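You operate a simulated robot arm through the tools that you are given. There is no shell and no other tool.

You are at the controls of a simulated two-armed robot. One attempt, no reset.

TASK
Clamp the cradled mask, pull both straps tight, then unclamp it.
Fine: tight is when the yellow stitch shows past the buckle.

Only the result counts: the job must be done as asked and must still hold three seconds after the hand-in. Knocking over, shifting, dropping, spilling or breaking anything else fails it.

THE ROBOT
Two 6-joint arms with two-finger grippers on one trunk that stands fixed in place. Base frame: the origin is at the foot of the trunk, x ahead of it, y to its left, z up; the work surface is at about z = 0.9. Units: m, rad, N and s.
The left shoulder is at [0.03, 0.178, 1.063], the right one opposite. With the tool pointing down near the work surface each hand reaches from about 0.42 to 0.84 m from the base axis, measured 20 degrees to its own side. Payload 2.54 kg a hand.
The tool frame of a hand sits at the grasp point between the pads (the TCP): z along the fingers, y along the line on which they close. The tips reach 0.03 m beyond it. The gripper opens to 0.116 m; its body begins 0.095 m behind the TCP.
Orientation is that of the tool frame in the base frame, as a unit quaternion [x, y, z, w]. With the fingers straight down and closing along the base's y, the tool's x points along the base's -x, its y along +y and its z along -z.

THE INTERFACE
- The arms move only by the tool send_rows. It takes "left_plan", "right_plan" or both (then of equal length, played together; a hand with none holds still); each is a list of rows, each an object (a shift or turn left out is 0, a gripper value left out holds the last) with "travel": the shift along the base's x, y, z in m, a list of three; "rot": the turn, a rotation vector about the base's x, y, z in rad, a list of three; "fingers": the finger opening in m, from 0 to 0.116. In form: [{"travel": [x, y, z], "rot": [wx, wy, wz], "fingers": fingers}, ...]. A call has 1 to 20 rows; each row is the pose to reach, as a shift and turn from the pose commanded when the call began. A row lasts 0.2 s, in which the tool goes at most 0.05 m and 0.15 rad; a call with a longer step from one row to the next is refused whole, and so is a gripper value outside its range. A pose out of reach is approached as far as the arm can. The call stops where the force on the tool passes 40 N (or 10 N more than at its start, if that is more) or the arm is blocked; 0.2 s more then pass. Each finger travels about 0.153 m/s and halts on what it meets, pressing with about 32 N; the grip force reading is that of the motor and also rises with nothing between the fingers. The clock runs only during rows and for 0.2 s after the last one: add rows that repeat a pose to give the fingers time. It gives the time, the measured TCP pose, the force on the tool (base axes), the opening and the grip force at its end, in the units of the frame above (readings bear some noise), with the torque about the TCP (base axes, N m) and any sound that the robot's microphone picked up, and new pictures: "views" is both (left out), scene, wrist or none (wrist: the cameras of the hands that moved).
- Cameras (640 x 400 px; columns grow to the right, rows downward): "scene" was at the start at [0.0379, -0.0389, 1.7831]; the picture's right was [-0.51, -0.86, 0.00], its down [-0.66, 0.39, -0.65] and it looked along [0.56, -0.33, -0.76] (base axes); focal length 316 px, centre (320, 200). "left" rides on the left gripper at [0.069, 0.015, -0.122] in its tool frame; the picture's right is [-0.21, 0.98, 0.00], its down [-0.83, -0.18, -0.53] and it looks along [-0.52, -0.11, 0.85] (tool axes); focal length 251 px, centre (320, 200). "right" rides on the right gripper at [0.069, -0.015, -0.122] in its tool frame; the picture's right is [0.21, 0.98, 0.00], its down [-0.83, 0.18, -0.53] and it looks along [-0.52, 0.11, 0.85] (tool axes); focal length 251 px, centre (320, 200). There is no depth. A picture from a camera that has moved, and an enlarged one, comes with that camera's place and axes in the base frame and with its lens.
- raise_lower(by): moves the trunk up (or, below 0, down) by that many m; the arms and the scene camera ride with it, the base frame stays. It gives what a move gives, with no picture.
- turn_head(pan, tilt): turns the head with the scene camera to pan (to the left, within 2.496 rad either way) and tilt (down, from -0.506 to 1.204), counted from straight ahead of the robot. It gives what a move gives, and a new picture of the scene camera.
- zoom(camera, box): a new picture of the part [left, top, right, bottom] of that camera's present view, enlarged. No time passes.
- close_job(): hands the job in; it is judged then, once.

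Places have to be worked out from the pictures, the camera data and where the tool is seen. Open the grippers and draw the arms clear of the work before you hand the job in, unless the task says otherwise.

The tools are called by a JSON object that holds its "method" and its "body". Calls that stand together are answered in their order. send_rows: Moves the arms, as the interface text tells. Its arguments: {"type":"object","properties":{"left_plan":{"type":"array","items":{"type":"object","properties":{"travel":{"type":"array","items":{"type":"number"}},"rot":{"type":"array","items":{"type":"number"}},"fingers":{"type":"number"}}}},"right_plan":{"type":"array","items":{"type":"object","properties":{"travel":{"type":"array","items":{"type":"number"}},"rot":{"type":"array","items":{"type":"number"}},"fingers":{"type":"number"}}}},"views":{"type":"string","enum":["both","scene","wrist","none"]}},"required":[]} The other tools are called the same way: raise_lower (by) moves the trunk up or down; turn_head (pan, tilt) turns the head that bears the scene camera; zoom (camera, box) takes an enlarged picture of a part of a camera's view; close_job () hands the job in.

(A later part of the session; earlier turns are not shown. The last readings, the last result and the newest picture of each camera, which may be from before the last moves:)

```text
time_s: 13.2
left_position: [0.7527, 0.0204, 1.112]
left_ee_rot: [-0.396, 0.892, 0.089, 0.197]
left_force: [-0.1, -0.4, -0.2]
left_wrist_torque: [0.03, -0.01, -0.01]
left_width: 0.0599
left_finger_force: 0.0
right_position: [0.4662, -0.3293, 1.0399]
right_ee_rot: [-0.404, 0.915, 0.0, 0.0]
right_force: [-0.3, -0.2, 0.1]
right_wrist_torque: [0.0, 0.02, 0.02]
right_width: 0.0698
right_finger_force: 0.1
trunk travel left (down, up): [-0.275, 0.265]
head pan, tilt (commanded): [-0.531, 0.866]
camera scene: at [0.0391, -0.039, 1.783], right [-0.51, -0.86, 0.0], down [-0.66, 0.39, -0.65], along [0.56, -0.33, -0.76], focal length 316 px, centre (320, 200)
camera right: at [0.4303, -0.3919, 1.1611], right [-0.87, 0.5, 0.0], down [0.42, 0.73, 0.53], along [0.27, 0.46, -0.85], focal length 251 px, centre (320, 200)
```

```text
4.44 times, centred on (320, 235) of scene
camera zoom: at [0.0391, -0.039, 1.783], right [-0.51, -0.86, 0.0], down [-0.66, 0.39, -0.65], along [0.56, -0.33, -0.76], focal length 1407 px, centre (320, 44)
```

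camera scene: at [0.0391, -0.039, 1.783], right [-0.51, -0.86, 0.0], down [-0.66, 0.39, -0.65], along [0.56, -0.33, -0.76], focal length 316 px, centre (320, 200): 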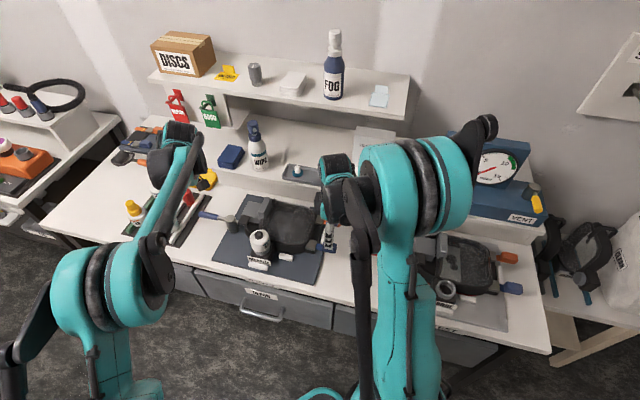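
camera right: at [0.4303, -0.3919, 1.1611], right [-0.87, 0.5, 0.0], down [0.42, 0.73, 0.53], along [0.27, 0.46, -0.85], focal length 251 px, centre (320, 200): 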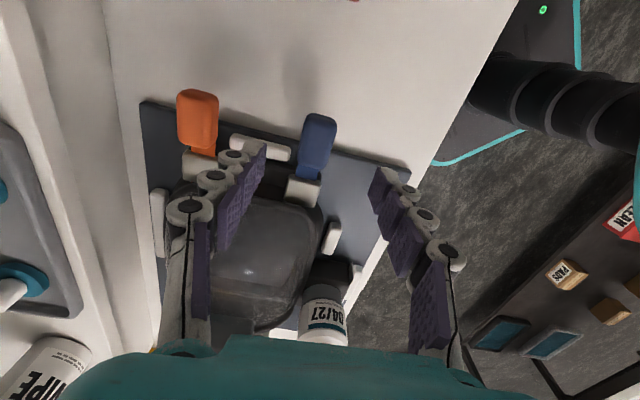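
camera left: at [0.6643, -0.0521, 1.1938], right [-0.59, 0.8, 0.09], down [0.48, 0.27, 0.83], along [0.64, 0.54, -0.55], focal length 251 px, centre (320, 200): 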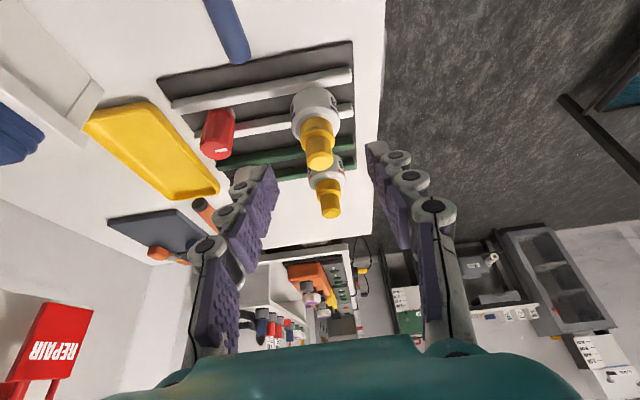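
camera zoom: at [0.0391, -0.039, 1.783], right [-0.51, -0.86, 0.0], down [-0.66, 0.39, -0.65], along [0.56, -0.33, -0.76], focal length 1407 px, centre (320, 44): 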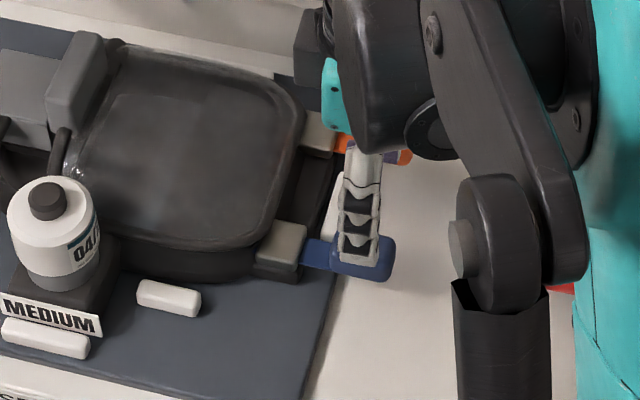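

Now that the right arm has moved, the LARGE station is visible and it also seems to have orange and blue tabs. I zoom there before touching any strap, to be sure which mask is meant.

{"method": "zoom", "body": {"camera": "scene", "box": [410, 210, 560, 340]}}

{"method": "zoom", "body": {"camera": "scene", "box": [180, 180, 340, 300]}}

{"method": "zoom", "body": {"camera": "scene", "box": [540, 190, 640, 300]}}

```text
3.08 times, centred on (485, 275) of scene
camera zoom: at [0.0391, -0.039, 1.783], right [-0.51, -0.86, 0.0], down [-0.66, 0.39, -0.65], along [0.56, -0.33, -0.76], focal length 974 px, centre (-188, -31)
```

zoom: 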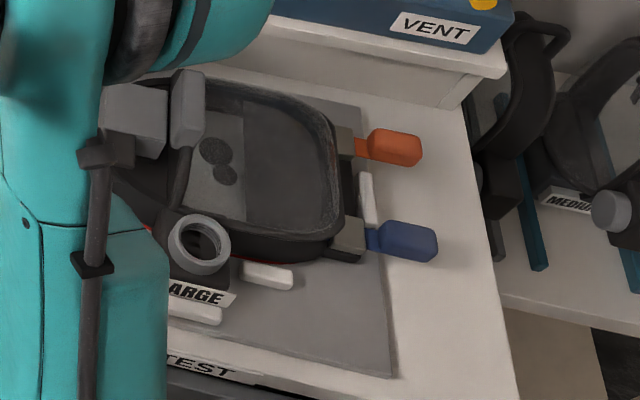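

```text
3.33 times, centred on (260, 240) of scene
camera zoom: at [0.0391, -0.039, 1.783], right [-0.51, -0.86, 0.0], down [-0.66, 0.39, -0.65], along [0.56, -0.33, -0.76], focal length 1055 px, centre (520, 67)
```

zoom: 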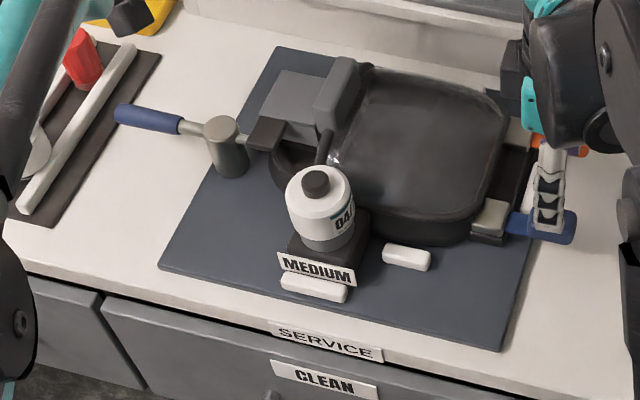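

```text
3.64 times, centred on (590, 245) of scene
camera zoom: at [0.0391, -0.039, 1.783], right [-0.51, -0.86, 0.0], down [-0.66, 0.39, -0.65], along [0.56, -0.33, -0.76], focal length 1151 px, centre (-662, 36)
```

zoom: 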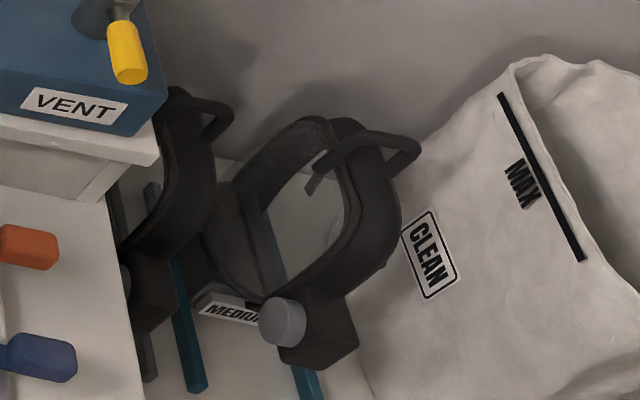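

The MEDIUM mask on the SERVICE mat was the unclamped one and LARGE was already clamped, so MEDIUM is the target. The blue tab is centred at about (0.470,-0.331,0.945) and is about 32 mm wide, so I lower around it.

{"method": "send_rows", "body": {"right_plan": [{"travel": [0.002, -0.002, -0.03], "fingers": 0.062}, {"travel": [0.002, -0.002, -0.06], "fingers": 0.062}, {"travel": [0.002, -0.002, -0.085], "fingers": 0.062}, {"travel": [0.002, -0.002, -0.0945], "fingers": 0.062}]}}

{"method": "zoom", "body": {"camera": "right", "box": [180, 60, 460, 260]}}

{"method": "zoom", "body": {"camera": "scene", "box": [260, 190, 380, 280]}}

```text
time_s: 14.2
left_position: [0.7524, 0.0218, 1.1119]
left_ee_rot: [-0.396, 0.892, 0.089, 0.198]
left_force: [0.8, 0.4, 0.4]
left_wrist_torque: [0.03, 0.01, -0.02]
left_width: 0.0599
left_finger_force: 0.1
right_position: [0.4683, -0.3327, 0.945]
right_ee_rot: [-0.404, 0.915, 0.0, 0.0]
right_force: [-0.1, 0.5, 0.1]
right_wrist_torque: [-0.01, -0.01, 0.0]
right_width: 0.0621
right_finger_force: 0.0
trunk travel left (down, up): [-0.275, 0.265]
head pan, tilt (commanded): [-0.531, 0.866]
camera scene: at [0.0381, -0.0389, 1.7831], right [-0.51, -0.86, 0.0], down [-0.66, 0.39, -0.65], along [0.56, -0.33, -0.76], focal length 316 px, centre (320, 200)
camera right: at [0.4324, -0.3957, 1.0665], right [-0.86, 0.5, 0.0], down [0.42, 0.73, 0.53], along [0.27, 0.46, -0.85], focal length 251 px, centre (320, 200)
```

scene: 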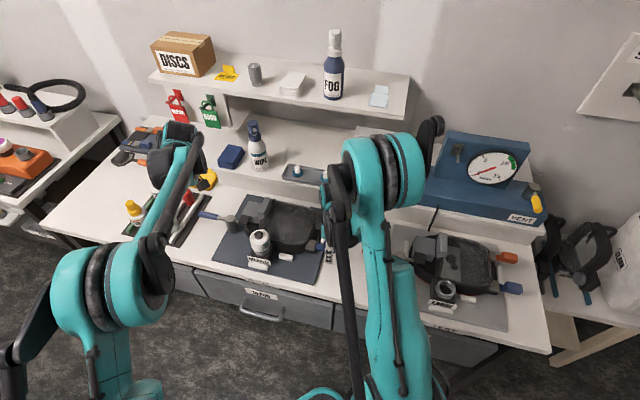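
right: 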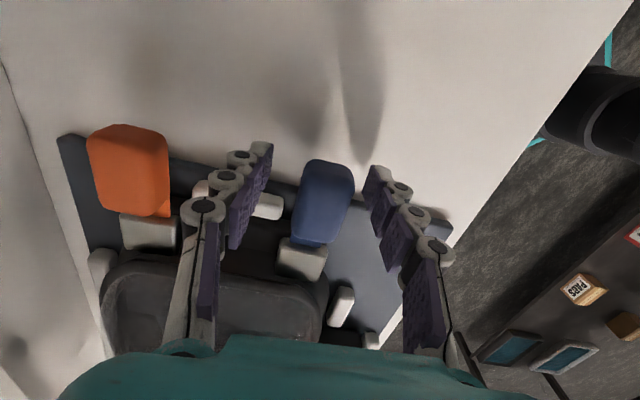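

```text
2.00 times, centred on (320, 160) of right
camera zoom: at [0.4324, -0.3957, 1.0665], right [-0.86, 0.5, 0.0], down [0.42, 0.73, 0.53], along [0.27, 0.46, -0.85], focal length 503 px, centre (320, 280)
```

zoom: 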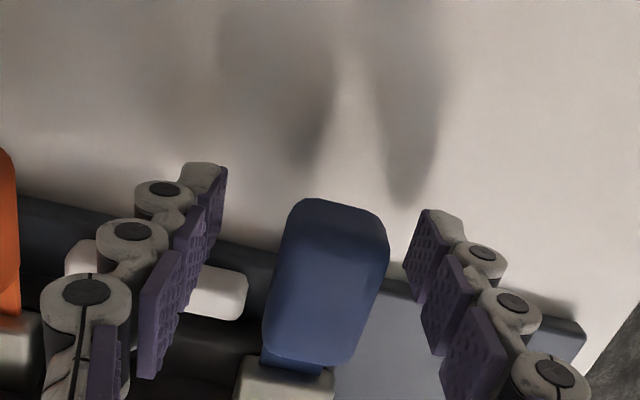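

```text
4.44 times, centred on (320, 235) of scene
camera zoom: at [0.0381, -0.0389, 1.7831], right [-0.51, -0.86, 0.0], down [-0.66, 0.39, -0.65], along [0.56, -0.33, -0.76], focal length 1407 px, centre (320, 44)
```

zoom: 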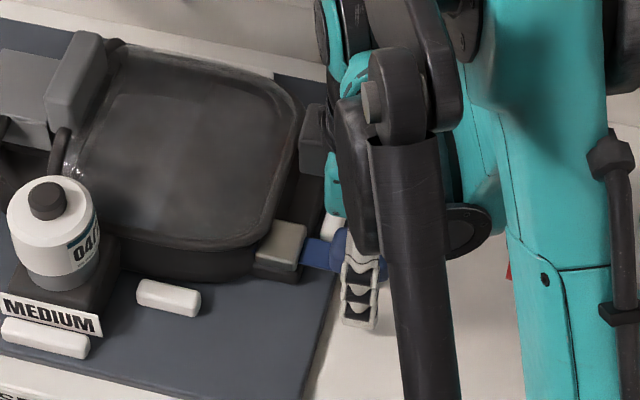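

The tab sits centred between the pads with its top at z≈0.95. I close the right gripper on it.

{"method": "send_rows", "body": {"right_plan": [{"fingers": 0.04}, {"fingers": 0.015}, {"fingers": 0.015}, {"fingers": 0.015}], "views": "wrist"}}

{"method": "zoom", "body": {"camera": "right", "box": [180, 100, 460, 300]}}

```text
time_s: 15.2
left_position: [0.7539, 0.0212, 1.1118]
left_ee_rot: [-0.397, 0.892, 0.088, 0.197]
left_force: [0.0, 0.0, 0.0]
left_wrist_torque: [-0.01, -0.01, 0.0]
left_width: 0.0602
left_finger_force: 0.0
right_position: [0.4693, -0.334, 0.9445]
right_ee_rot: [-0.402, 0.916, 0.0, 0.001]
right_force: [0.2, -1.8, 0.5]
right_wrist_torque: [-0.02, 0.01, -0.73]
right_width: 0.0269
right_finger_force: 32.1
trunk travel left (down, up): [-0.275, 0.265]
head pan, tilt (commanded): [-0.531, 0.866]
camera right: at [0.4325, -0.396, 1.0665], right [-0.86, 0.5, 0.0], down [0.42, 0.73, 0.53], along [0.27, 0.46, -0.85], focal length 251 px, centre (320, 200)
```

right: 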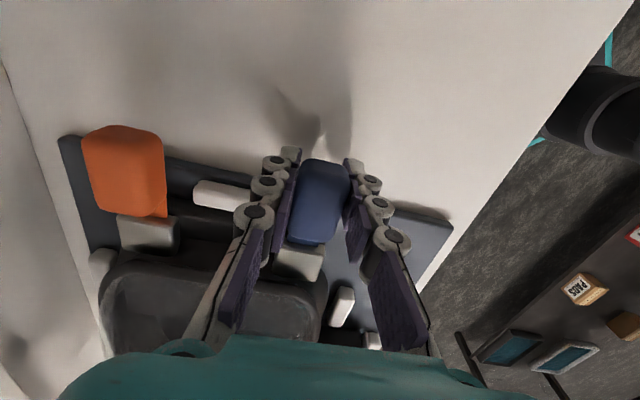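

```text
2.00 times, centred on (320, 200) of right
camera zoom: at [0.4325, -0.396, 1.0665], right [-0.86, 0.5, 0.0], down [0.42, 0.73, 0.53], along [0.27, 0.46, -0.85], focal length 503 px, centre (320, 200)
```

zoom: 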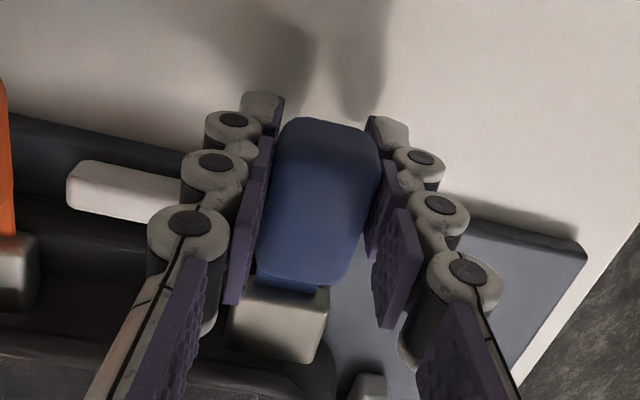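

The tab is gripped at 27 mm. I pull outward along the strap direction (-0.676,-0.737) in small steps, watching the force and looking for the yellow stitch.

{"method": "send_rows", "body": {"right_plan": [{"travel": [-0.0027, -0.0029, 0]}, {"travel": [-0.0054, -0.0059, 0]}, {"travel": [-0.0081, -0.0088, 0]}, {"travel": [-0.0108, -0.0118, 0]}], "views": "wrist"}}

{"method": "zoom", "body": {"camera": "right", "box": [180, 100, 460, 300]}}

{"method": "zoom", "body": {"camera": "scene", "box": [260, 190, 380, 280]}}

```text
time_s: 16.2
left_position: [0.7542, 0.0214, 1.1134]
left_ee_rot: [-0.397, 0.892, 0.088, 0.198]
left_force: [-0.1, -0.2, 0.6]
left_wrist_torque: [0.01, 0.01, 0.03]
left_width: 0.0601
left_finger_force: 0.0
right_position: [0.458, -0.344, 0.9448]
right_ee_rot: [-0.402, 0.915, -0.001, 0.0]
right_force: [10.6, -5.2, 11.6]
right_wrist_torque: [0.07, -0.29, -0.73]
right_width: 0.0268
right_finger_force: 31.7
trunk travel left (down, up): [-0.275, 0.265]
head pan, tilt (commanded): [-0.531, 0.866]
camera right: at [0.4223, -0.4064, 1.0665], right [-0.86, 0.5, 0.0], down [0.42, 0.73, 0.53], along [0.27, 0.46, -0.85], focal length 251 px, centre (320, 200)
```

right: 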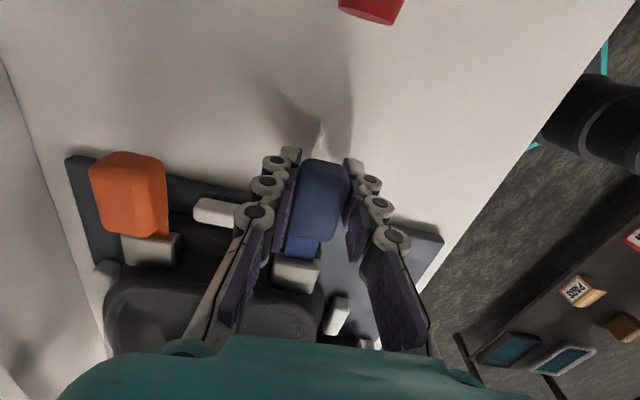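

```text
2.00 times, centred on (320, 200) of right
camera zoom: at [0.4223, -0.4064, 1.0665], right [-0.86, 0.5, 0.0], down [0.42, 0.73, 0.53], along [0.27, 0.46, -0.85], focal length 503 px, centre (320, 200)
```

zoom: 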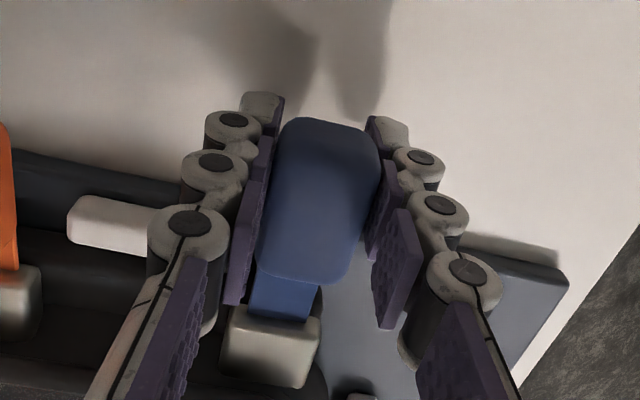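

```text
4.44 times, centred on (320, 235) of scene
camera zoom: at [0.039, -0.0392, 1.7831], right [-0.51, -0.86, 0.0], down [-0.66, 0.39, -0.65], along [0.56, -0.33, -0.76], focal length 1407 px, centre (320, 44)
```

zoom: 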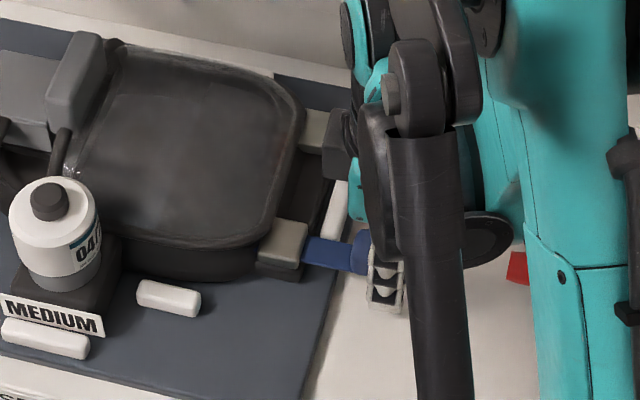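

The strap slid out about 15 mm. The force shows 11 N upward and 11 N toward the orange side, with only about 3 N along the pull, so the strap's true axis rises and veers slightly. I shift the hand with those forces to relieve them and re-read.

{"method": "send_rows", "body": {"right_plan": [{"travel": [0.001, -0.001, 0.0015]}, {"travel": [0.0022, -0.002, 0.003]}], "views": "none"}}

```text
time_s: 16.8
left_position: [0.7535, 0.0207, 1.1113]
left_ee_rot: [-0.396, 0.892, 0.089, 0.198]
left_force: [0.4, 0.6, 0.5]
left_wrist_torque: [0.0, 0.01, 0.05]
left_width: 0.06
left_finger_force: 0.0
right_position: [0.4592, -0.3455, 0.9471]
right_ee_rot: [-0.403, 0.915, 0.001, -0.001]
right_force: [-0.1, -1.7, 0.1]
right_wrist_torque: [-0.35, 0.54, -0.36]
right_width: 0.0265
right_finger_force: 31.7
trunk travel left (down, up): [-0.275, 0.265]
head pan, tilt (commanded): [-0.531, 0.866]
```

Forces are now nulled, so the strap axis rises and veers by roughly 0.19 each per unit of pull. I continue pulling along the corrected direction for another 8 mm.

{"method": "send_rows", "body": {"right_plan": [{"travel": [-0.0023, -0.0032, 0.0006]}, {"travel": [-0.0046, -0.0064, 0.0012]}], "views": "wrist"}}

{"method": "zoom", "body": {"camera": "right", "box": [180, 100, 460, 300]}}

```text
time_s: 17.4
left_position: [0.7538, 0.0206, 1.1121]
left_ee_rot: [-0.396, 0.892, 0.089, 0.197]
left_force: [-0.3, -0.2, 1.1]
left_wrist_torque: [0.01, 0.01, 0.01]
left_width: 0.0602
left_finger_force: 0.1
right_position: [0.4561, -0.3521, 0.9484]
right_ee_rot: [-0.402, 0.916, 0.0, 0.001]
right_force: [3.4, 1.3, 0.2]
right_wrist_torque: [0.01, 0.14, -0.46]
right_width: 0.0263
right_finger_force: 31.4
trunk travel left (down, up): [-0.275, 0.265]
head pan, tilt (commanded): [-0.531, 0.866]
camera right: at [0.4193, -0.4139, 1.0709], right [-0.86, 0.5, 0.0], down [0.42, 0.73, 0.53], along [0.27, 0.46, -0.85], focal length 251 px, centre (320, 200)
```

right: 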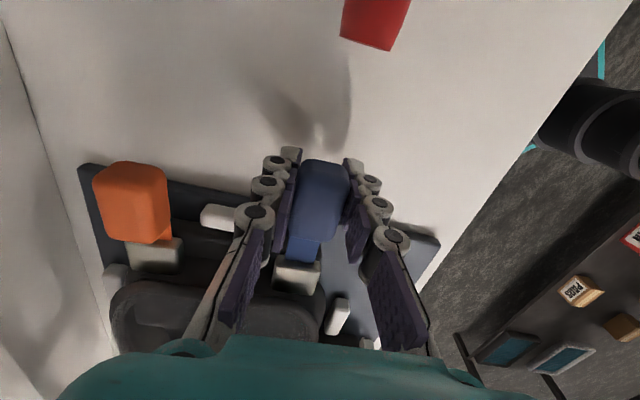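

```text
2.00 times, centred on (320, 200) of right
camera zoom: at [0.4193, -0.4139, 1.0709], right [-0.86, 0.5, 0.0], down [0.42, 0.73, 0.53], along [0.27, 0.46, -0.85], focal length 503 px, centre (320, 200)
```

zoom: 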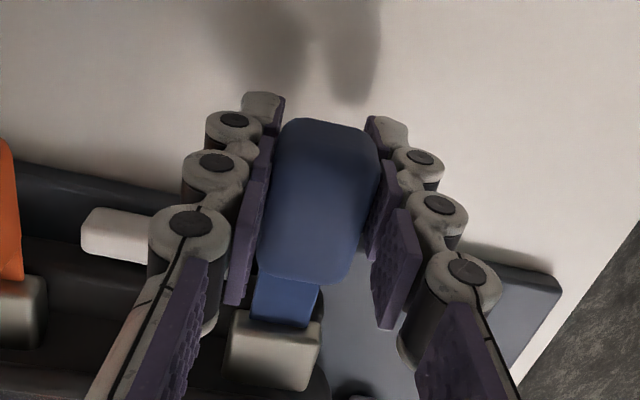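

The buckle stays put at about (0.510,-0.294) and the strap has come out about 22 mm with low resistance, with no stitch visible yet. I pull another 10 mm.

{"method": "send_rows", "body": {"right_plan": [{"travel": [-0.003, -0.0039, 0.0008]}, {"travel": [-0.006, -0.0079, 0.0014]}], "views": "wrist"}}

{"method": "zoom", "body": {"camera": "right", "box": [240, 200, 380, 300]}}

{"method": "zoom", "body": {"camera": "scene", "box": [280, 210, 360, 270]}}

```text
time_s: 18.0
left_position: [0.7543, 0.0217, 1.1123]
left_ee_rot: [-0.397, 0.892, 0.088, 0.198]
left_force: [0.4, -0.4, 0.9]
left_wrist_torque: [-0.01, -0.01, 0.0]
left_width: 0.0602
left_finger_force: 0.1
right_position: [0.4501, -0.3608, 0.9509]
right_ee_rot: [-0.403, 0.915, -0.001, 0.0]
right_force: [2.4, 2.9, -5.7]
right_wrist_torque: [-0.03, 0.3, -0.37]
right_width: 0.0263
right_finger_force: 31.9
trunk travel left (down, up): [-0.275, 0.265]
head pan, tilt (commanded): [-0.531, 0.866]
camera right: at [0.4136, -0.4214, 1.0723], right [-0.86, 0.5, 0.0], down [0.42, 0.73, 0.53], along [0.27, 0.46, -0.85], focal length 251 px, centre (320, 200)
```

right: 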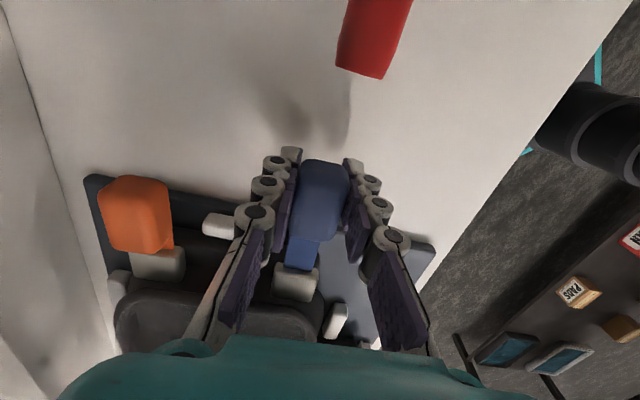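

```text
4.00 times, centred on (310, 250) of right
camera zoom: at [0.4136, -0.4214, 1.0723], right [-0.86, 0.5, 0.0], down [0.42, 0.73, 0.53], along [0.27, 0.46, -0.85], focal length 1006 px, centre (360, 0)
```

zoom: 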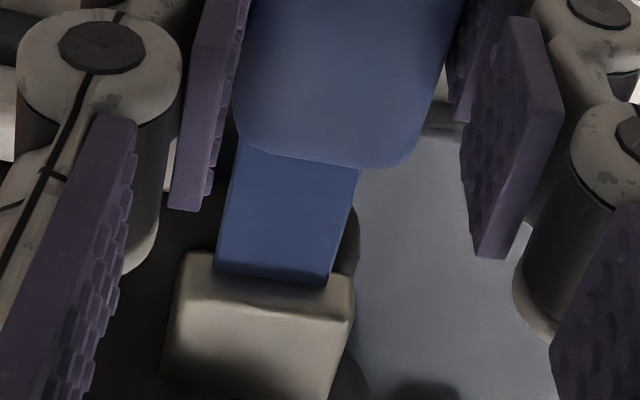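

```text
6.67 times, centred on (320, 240) of scene
camera zoom: at [0.0391, -0.0388, 1.7831], right [-0.51, -0.86, 0.0], down [-0.66, 0.39, -0.65], along [0.56, -0.33, -0.76], focal length 2110 px, centre (320, -67)
```

zoom: 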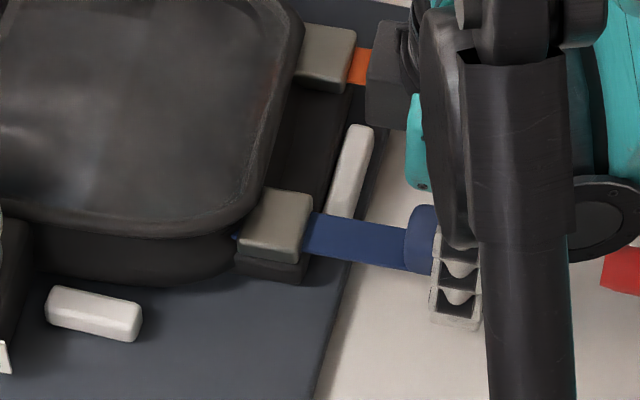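

The strap keeps coming out with no stitch showing yet, and the z force of -5.7 N says I rose slightly too much. I pull another 10 mm with a slight z decrease.

{"method": "send_rows", "body": {"right_plan": [{"travel": [-0.0031, -0.0039, -0.0008]}, {"travel": [-0.0062, -0.0078, -0.0012]}], "views": "wrist"}}

{"method": "zoom", "body": {"camera": "right", "box": [240, 200, 380, 300]}}

{"method": "zoom", "body": {"camera": "scene", "box": [280, 210, 360, 270]}}

```text
time_s: 18.6
left_position: [0.7531, 0.0208, 1.1119]
left_ee_rot: [-0.396, 0.892, 0.088, 0.197]
left_force: [-0.2, -0.1, 0.3]
left_wrist_torque: [0.03, -0.01, 0.0]
left_width: 0.0601
left_finger_force: 0.1
right_position: [0.4438, -0.3655, 0.9494]
right_ee_rot: [-0.403, 0.915, 0.001, 0.0]
right_force: [4.9, 2.5, 1.9]
right_wrist_torque: [0.44, -0.72, -0.62]
right_width: 0.0262
right_finger_force: 31.7
trunk travel left (down, up): [-0.275, 0.265]
head pan, tilt (commanded): [-0.531, 0.866]
camera right: at [0.4069, -0.4286, 1.0714], right [-0.86, 0.5, 0.0], down [0.42, 0.73, 0.53], along [0.27, 0.46, -0.85], focal length 251 px, centre (320, 200)
```

right: 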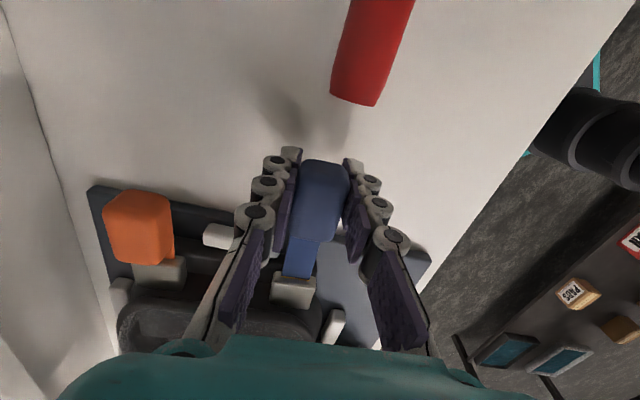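

```text
4.00 times, centred on (310, 250) of right
camera zoom: at [0.4069, -0.4286, 1.0714], right [-0.86, 0.5, 0.0], down [0.42, 0.73, 0.53], along [0.27, 0.46, -0.85], focal length 1006 px, centre (360, 0)
```

zoom: 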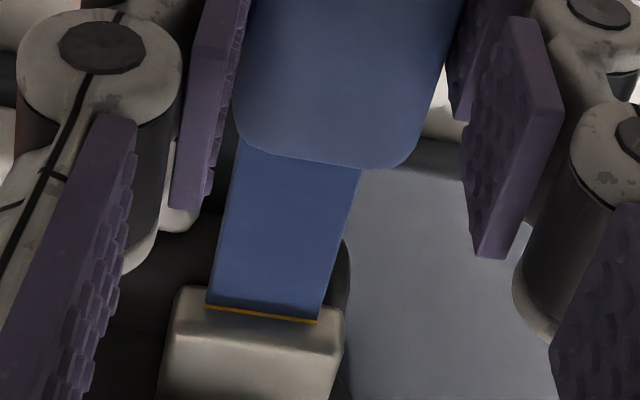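

```text
6.67 times, centred on (320, 240) of scene
camera zoom: at [0.0385, -0.0385, 1.7831], right [-0.51, -0.86, 0.0], down [-0.66, 0.39, -0.65], along [0.56, -0.33, -0.76], focal length 2110 px, centre (320, -67)
```

zoom: 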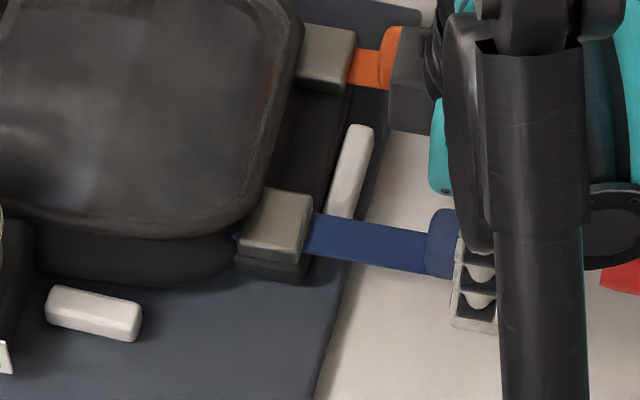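

The yellow stitch is just emerging at the buckle lip. I pull a further 3 mm to bring it fully past the buckle, then check.

{"method": "send_rows", "body": {"right_plan": [{"travel": [-0.0011, -0.0013, 0]}, {"travel": [-0.002, -0.0024, 0.0]}], "views": "none"}}

{"method": "zoom", "body": {"camera": "right", "box": [240, 200, 380, 300]}}

{"method": "zoom", "body": {"camera": "scene", "box": [280, 210, 360, 270]}}

```text
time_s: 19.2
left_position: [0.7529, 0.0218, 1.1116]
left_ee_rot: [-0.396, 0.892, 0.088, 0.198]
left_force: [-0.5, -1.0, -0.1]
left_wrist_torque: [0.03, 0.0, 0.0]
left_width: 0.0599
left_finger_force: 0.1
right_position: [0.4405, -0.3695, 0.9503]
right_ee_rot: [-0.403, 0.915, -0.001, 0.0]
right_force: [2.4, 4.1, 0.0]
right_wrist_torque: [0.07, -0.07, -0.5]
right_width: 0.0263
right_finger_force: 32.0
trunk travel left (down, up): [-0.275, 0.265]
head pan, tilt (commanded): [-0.531, 0.866]
```

```text
4.00 times, centred on (310, 250) of right
camera zoom: at [0.4046, -0.4314, 1.0714], right [-0.86, 0.5, 0.0], down [0.42, 0.73, 0.53], along [0.27, 0.46, -0.85], focal length 1006 px, centre (360, 0)
```

zoom: 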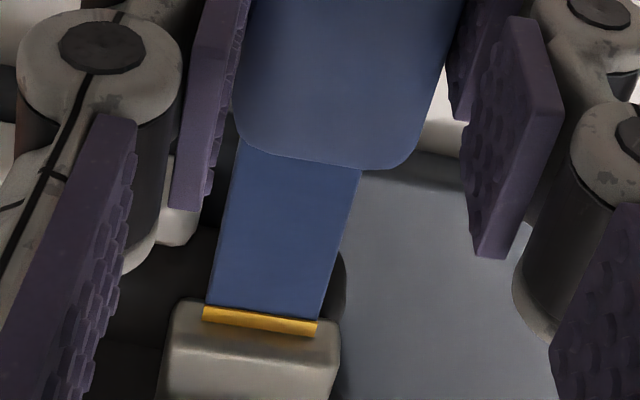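

```text
6.67 times, centred on (320, 240) of scene
camera zoom: at [0.0386, -0.0383, 1.783], right [-0.51, -0.86, 0.0], down [-0.66, 0.39, -0.65], along [0.56, -0.33, -0.76], focal length 2110 px, centre (320, -67)
```

zoom: 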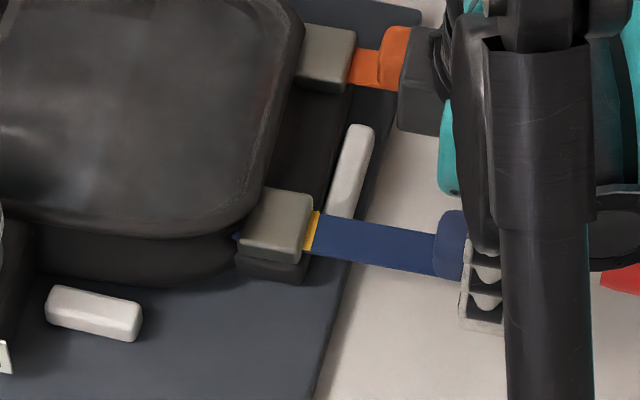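

The stitch shows clearly as a yellow band against the buckle. I add about 2.5 mm for margin against slip-back, then release and check that it holds.

{"method": "send_rows", "body": {"right_plan": [{"travel": [-0.0008, -0.001, 0]}, {"travel": [-0.0016, -0.0019, 0.0]}], "views": "none"}}

{"method": "zoom", "body": {"camera": "right", "box": [240, 200, 380, 300]}}

{"method": "zoom", "body": {"camera": "scene", "box": [280, 210, 360, 270]}}

```text
time_s: 19.8
left_position: [0.7529, 0.0213, 1.1134]
left_ee_rot: [-0.396, 0.892, 0.087, 0.198]
left_force: [0.4, -0.5, 0.0]
left_wrist_torque: [-0.02, 0.02, 0.04]
left_width: 0.0602
left_finger_force: 0.1
right_position: [0.4399, -0.3724, 0.9484]
right_ee_rot: [-0.403, 0.915, -0.001, 0.0]
right_force: [1.7, 6.1, -1.0]
right_wrist_torque: [0.22, -0.08, -0.27]
right_width: 0.026
right_finger_force: 32.1
trunk travel left (down, up): [-0.275, 0.265]
head pan, tilt (commanded): [-0.531, 0.866]
```

```text
4.00 times, centred on (310, 250) of right
camera zoom: at [0.4033, -0.4333, 1.071], right [-0.86, 0.5, 0.0], down [0.42, 0.73, 0.53], along [0.27, 0.46, -0.85], focal length 1006 px, centre (360, 0)
```

zoom: 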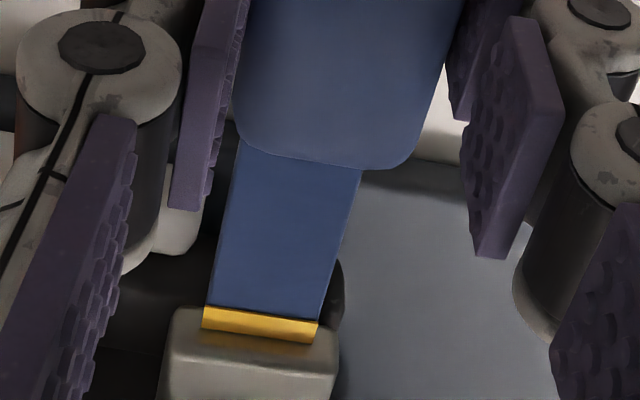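

```text
6.67 times, centred on (320, 240) of scene
camera zoom: at [0.0384, -0.038, 1.7831], right [-0.51, -0.86, 0.0], down [-0.66, 0.39, -0.65], along [0.56, -0.33, -0.76], focal length 2110 px, centre (320, -67)
```

zoom: 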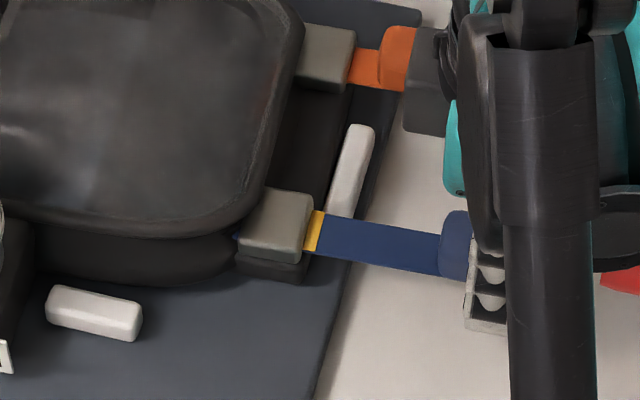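

The yellow band is about 6 mm wide and still emerging, with resistance under 7 N. I pull about 3 mm more to see whether the whole stitch clears the buckle.

{"method": "send_rows", "body": {"right_plan": [{"travel": [-0.0011, -0.0011, 0.0005]}, {"travel": [-0.0021, -0.0021, 0.0005]}], "views": "none"}}

{"method": "zoom", "body": {"camera": "right", "box": [240, 200, 380, 300]}}

{"method": "zoom", "body": {"camera": "scene", "box": [280, 210, 360, 270]}}

```text
time_s: 20.4
left_position: [0.7534, 0.023, 1.1117]
left_ee_rot: [-0.397, 0.892, 0.088, 0.197]
left_force: [0.6, 0.3, -0.4]
left_wrist_torque: [-0.01, 0.0, -0.01]
left_width: 0.06
left_finger_force: 0.1
right_position: [0.4382, -0.3731, 0.9486]
right_ee_rot: [-0.403, 0.915, 0.0, 0.0]
right_force: [0.1, 6.7, -3.2]
right_wrist_torque: [0.09, 0.08, -0.26]
right_width: 0.0261
right_finger_force: 32.0
trunk travel left (down, up): [-0.275, 0.265]
head pan, tilt (commanded): [-0.531, 0.866]
```

```text
4.00 times, centred on (310, 250) of right
camera zoom: at [0.4014, -0.4356, 1.0712], right [-0.86, 0.5, 0.0], down [0.42, 0.73, 0.53], along [0.27, 0.46, -0.85], focal length 1006 px, centre (360, 0)
```

zoom: 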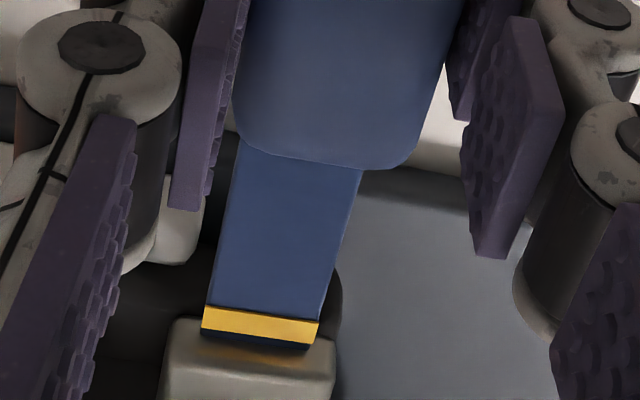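

```text
6.67 times, centred on (320, 240) of scene
camera zoom: at [0.0385, -0.0381, 1.7831], right [-0.51, -0.86, 0.0], down [-0.66, 0.39, -0.65], along [0.56, -0.33, -0.76], focal length 2110 px, centre (320, -67)
```

zoom: 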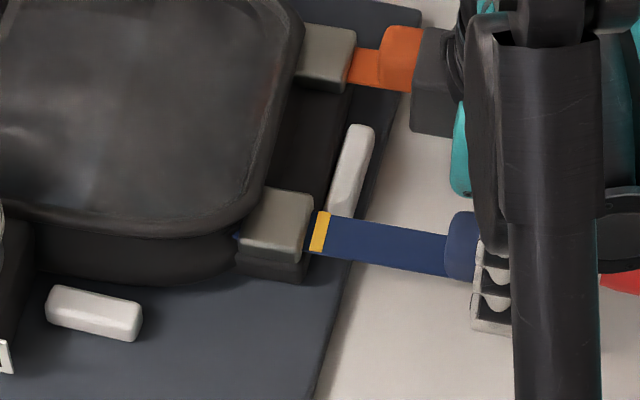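

The whole yellow band is now past the buckle with blue showing below it. I release the blue tab, lift, and check that the stitch stays.

{"method": "send_rows", "body": {"right_plan": [{"fingers": 0.045}, {"fingers": 0.062}, {"travel": [0, 0, 0.02], "fingers": 0.062}, {"travel": [0, 0, 0.06], "fingers": 0.062}, {"travel": [0, 0, 0.095], "fingers": 0.062}]}}

{"method": "zoom", "body": {"camera": "right", "box": [180, 100, 460, 300]}}

{"method": "zoom", "body": {"camera": "scene", "box": [260, 190, 380, 280]}}

```text
time_s: 21.6
left_position: [0.7531, 0.0208, 1.1124]
left_ee_rot: [-0.397, 0.892, 0.088, 0.198]
left_force: [0.1, 0.7, -1.0]
left_wrist_torque: [-0.03, 0.01, 0.0]
left_width: 0.0599
left_finger_force: 0.2
right_position: [0.4379, -0.3718, 1.0446]
right_ee_rot: [-0.402, 0.915, 0.0, 0.0]
right_force: [-0.3, -0.3, 0.0]
right_wrist_torque: [-0.01, 0.0, -0.03]
right_width: 0.0619
right_finger_force: 0.1
trunk travel left (down, up): [-0.275, 0.265]
head pan, tilt (commanded): [-0.531, 0.866]
camera scene: at [0.037, -0.0383, 1.7831], right [-0.51, -0.86, 0.0], down [-0.66, 0.39, -0.65], along [0.56, -0.33, -0.76], focal length 316 px, centre (320, 200)
camera right: at [0.4008, -0.4348, 1.1661], right [-0.86, 0.5, 0.0], down [0.42, 0.73, 0.53], along [0.27, 0.46, -0.85], focal length 251 px, centre (320, 200)
```

scene: 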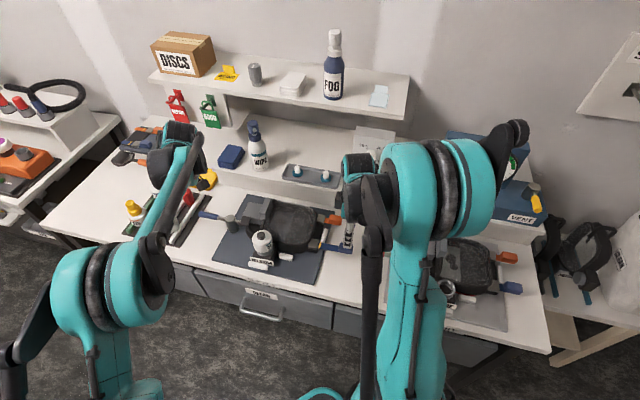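
right: 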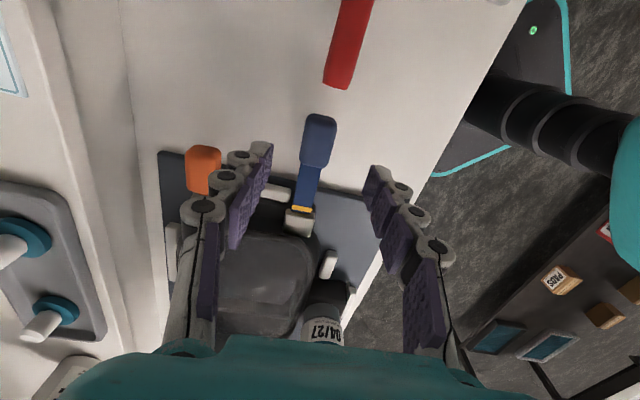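

```text
2.00 times, centred on (320, 200) of right
camera zoom: at [0.4008, -0.4348, 1.1661], right [-0.86, 0.5, 0.0], down [0.42, 0.73, 0.53], along [0.27, 0.46, -0.85], focal length 503 px, centre (320, 200)
```

zoom: 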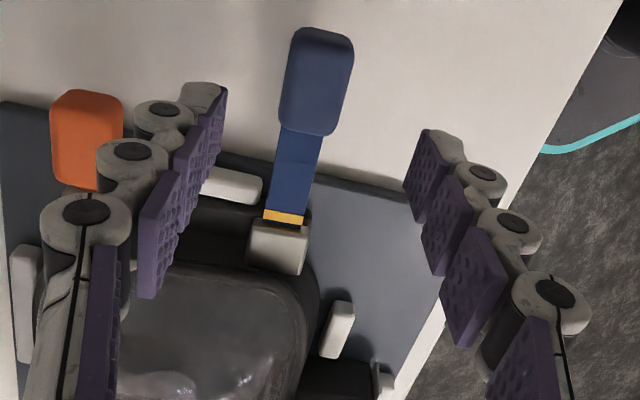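

```text
4.44 times, centred on (320, 235) of scene
camera zoom: at [0.037, -0.0383, 1.7831], right [-0.51, -0.86, 0.0], down [-0.66, 0.39, -0.65], along [0.56, -0.33, -0.76], focal length 1407 px, centre (320, 44)
```

zoom: 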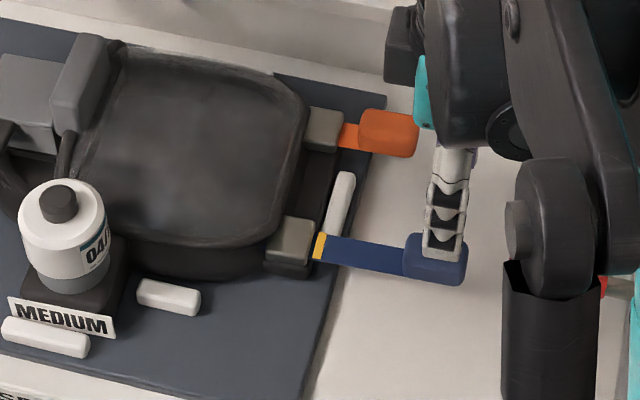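

Blue holds with the stitch showing. The mask may have shifted a few millimetres relative to the cradle blocks during the pull, so I check the clamp and mask seating before pulling orange.

{"method": "zoom", "body": {"camera": "scene", "box": [190, 160, 290, 240]}}

{"method": "zoom", "body": {"camera": "scene", "box": [180, 180, 340, 300]}}

{"method": "zoom", "body": {"camera": "right", "box": [140, 130, 400, 350]}}

```text
5.00 times, centred on (240, 200) of scene
camera zoom: at [0.037, -0.0383, 1.7831], right [-0.51, -0.86, 0.0], down [-0.66, 0.39, -0.65], along [0.56, -0.33, -0.76], focal length 1583 px, centre (720, 200)
```

zoom: 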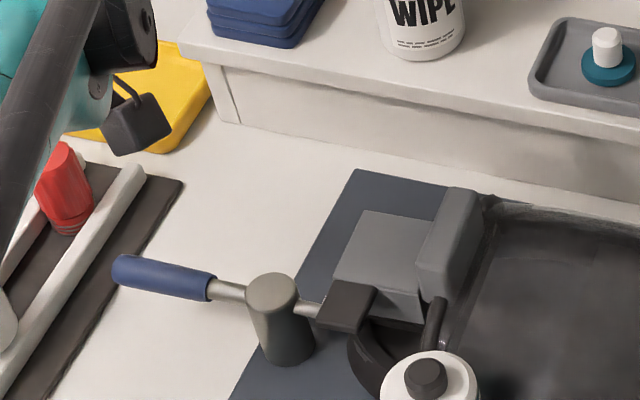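

```text
3.33 times, centred on (260, 240) of scene
camera zoom: at [0.037, -0.0383, 1.7831], right [-0.51, -0.86, 0.0], down [-0.66, 0.39, -0.65], along [0.56, -0.33, -0.76], focal length 1055 px, centre (520, 67)
```

zoom: 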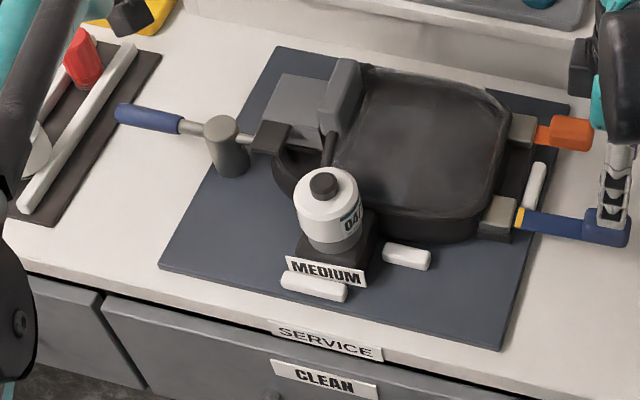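

```text
1.82 times, centred on (270, 240) of right
camera zoom: at [0.4008, -0.4348, 1.1661], right [-0.86, 0.5, 0.0], down [0.42, 0.73, 0.53], along [0.27, 0.46, -0.85], focal length 457 px, centre (411, 127)
```

zoom: 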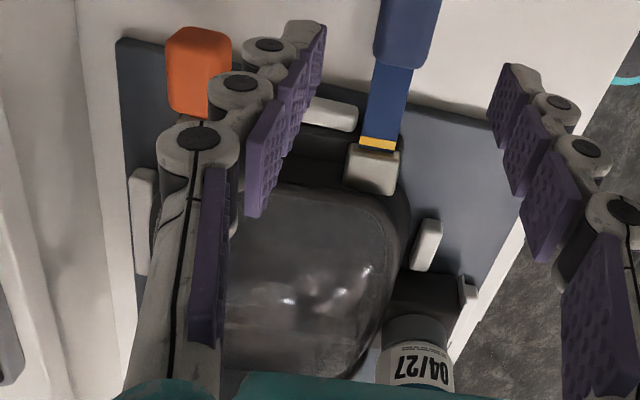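

The mask, filter and label appear displaced by several millimetres relative to the white locators. I repeat the exact earlier zoom boxes to quantify this.

{"method": "zoom", "body": {"camera": "scene", "box": [280, 210, 360, 270]}}

{"method": "zoom", "body": {"camera": "scene", "box": [220, 200, 300, 260]}}

```text
6.67 times, centred on (320, 240) of scene
camera zoom: at [0.037, -0.0383, 1.7831], right [-0.51, -0.86, 0.0], down [-0.66, 0.39, -0.65], along [0.56, -0.33, -0.76], focal length 2110 px, centre (320, -67)
```

zoom: 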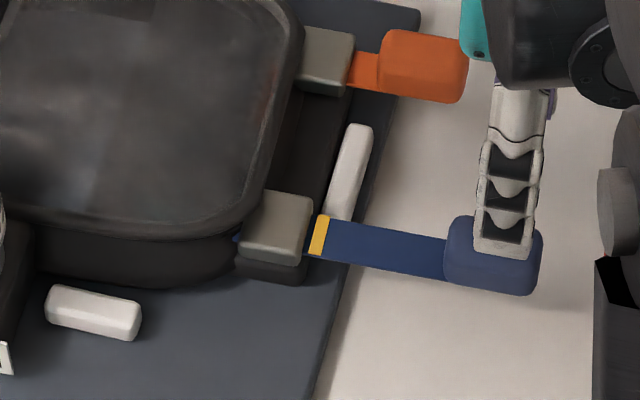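

```text
6.67 times, centred on (260, 230) of scene
camera zoom: at [0.037, -0.0383, 1.7831], right [-0.51, -0.86, 0.0], down [-0.66, 0.39, -0.65], along [0.56, -0.33, -0.76], focal length 2110 px, centre (720, 0)
```

zoom: 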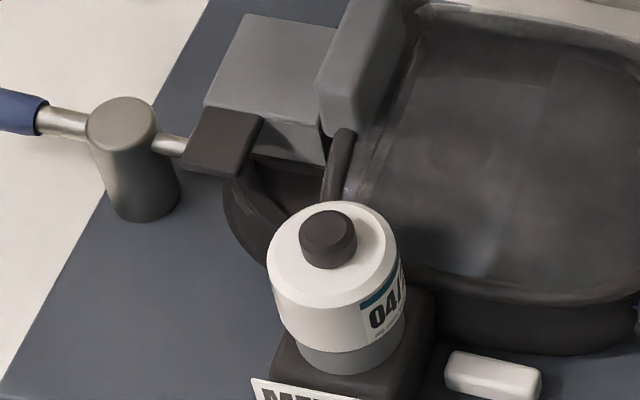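

The lever is at its closed stop, with the handle at about 48° like the LARGE one. The mask took up a few millimetres of cradle play early in the pull and has been stationary since. Next I move above the orange tab, estimated near (0.543,-0.401).

{"method": "send_rows", "body": {"right_plan": [{"travel": [0.027, -0.007, 0.005]}, {"travel": [0.053, -0.014, 0.005]}, {"travel": [0.08, -0.021, 0.0]}, {"travel": [0.105, -0.029, -0.005]}]}}

{"method": "zoom", "body": {"camera": "right", "box": [180, 60, 460, 260]}}

{"method": "zoom", "body": {"camera": "scene", "box": [260, 190, 380, 280]}}

```text
time_s: 22.6
left_position: [0.7535, 0.0198, 1.1127]
left_ee_rot: [-0.397, 0.892, 0.088, 0.197]
left_force: [1.0, 0.1, -0.7]
left_wrist_torque: [0.02, 0.0, 0.01]
left_width: 0.06
left_finger_force: 0.0
right_position: [0.5423, -0.4033, 1.0394]
right_ee_rot: [-0.403, 0.915, 0.001, 0.0]
right_force: [0.2, 0.8, 0.3]
right_wrist_torque: [0.02, 0.03, 0.02]
right_width: 0.062
right_finger_force: 0.1
trunk travel left (down, up): [-0.275, 0.265]
head pan, tilt (commanded): [-0.531, 0.866]
camera scene: at [0.0394, -0.0397, 1.783], right [-0.51, -0.86, 0.0], down [-0.66, 0.39, -0.65], along [0.56, -0.33, -0.76], focal length 316 px, centre (320, 200)
camera right: at [0.5062, -0.4654, 1.1613], right [-0.86, 0.5, 0.0], down [0.43, 0.73, 0.53], along [0.27, 0.46, -0.85], focal length 251 px, centre (320, 200)
```

scene: 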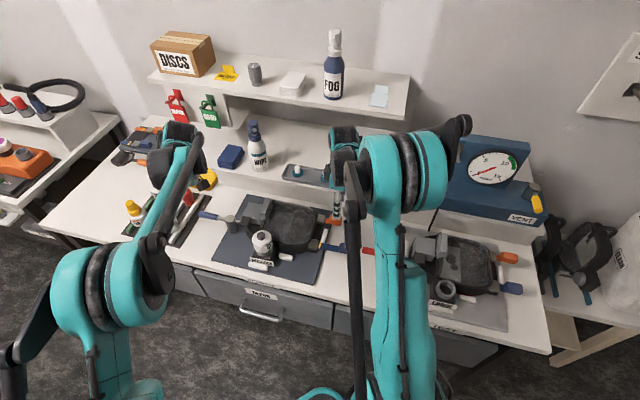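
right: 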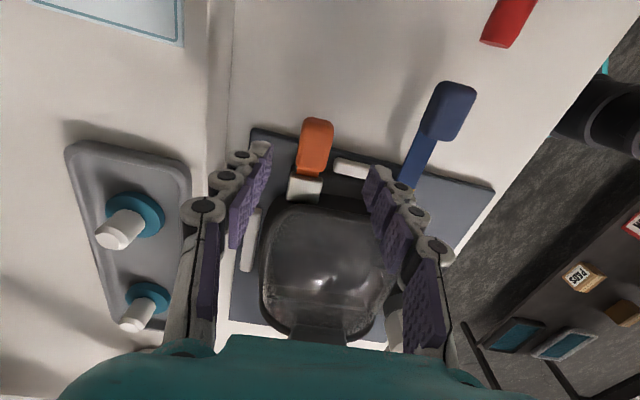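

```text
2.00 times, centred on (320, 160) of right
camera zoom: at [0.5062, -0.4654, 1.1613], right [-0.86, 0.5, 0.0], down [0.43, 0.73, 0.53], along [0.27, 0.46, -0.85], focal length 503 px, centre (320, 280)
```

zoom: 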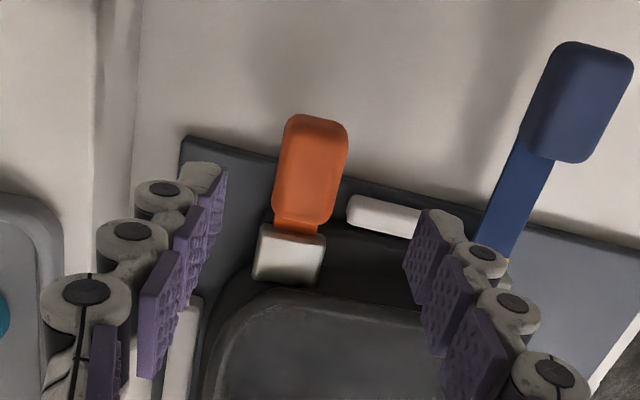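

```text
4.44 times, centred on (320, 235) of scene
camera zoom: at [0.0394, -0.0397, 1.783], right [-0.51, -0.86, 0.0], down [-0.66, 0.39, -0.65], along [0.56, -0.33, -0.76], focal length 1407 px, centre (320, 44)
```

zoom: 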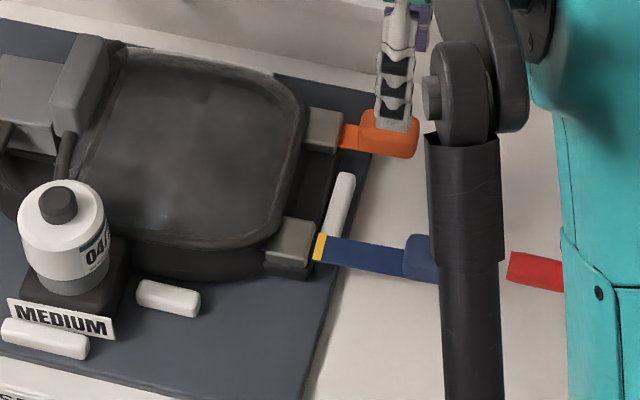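

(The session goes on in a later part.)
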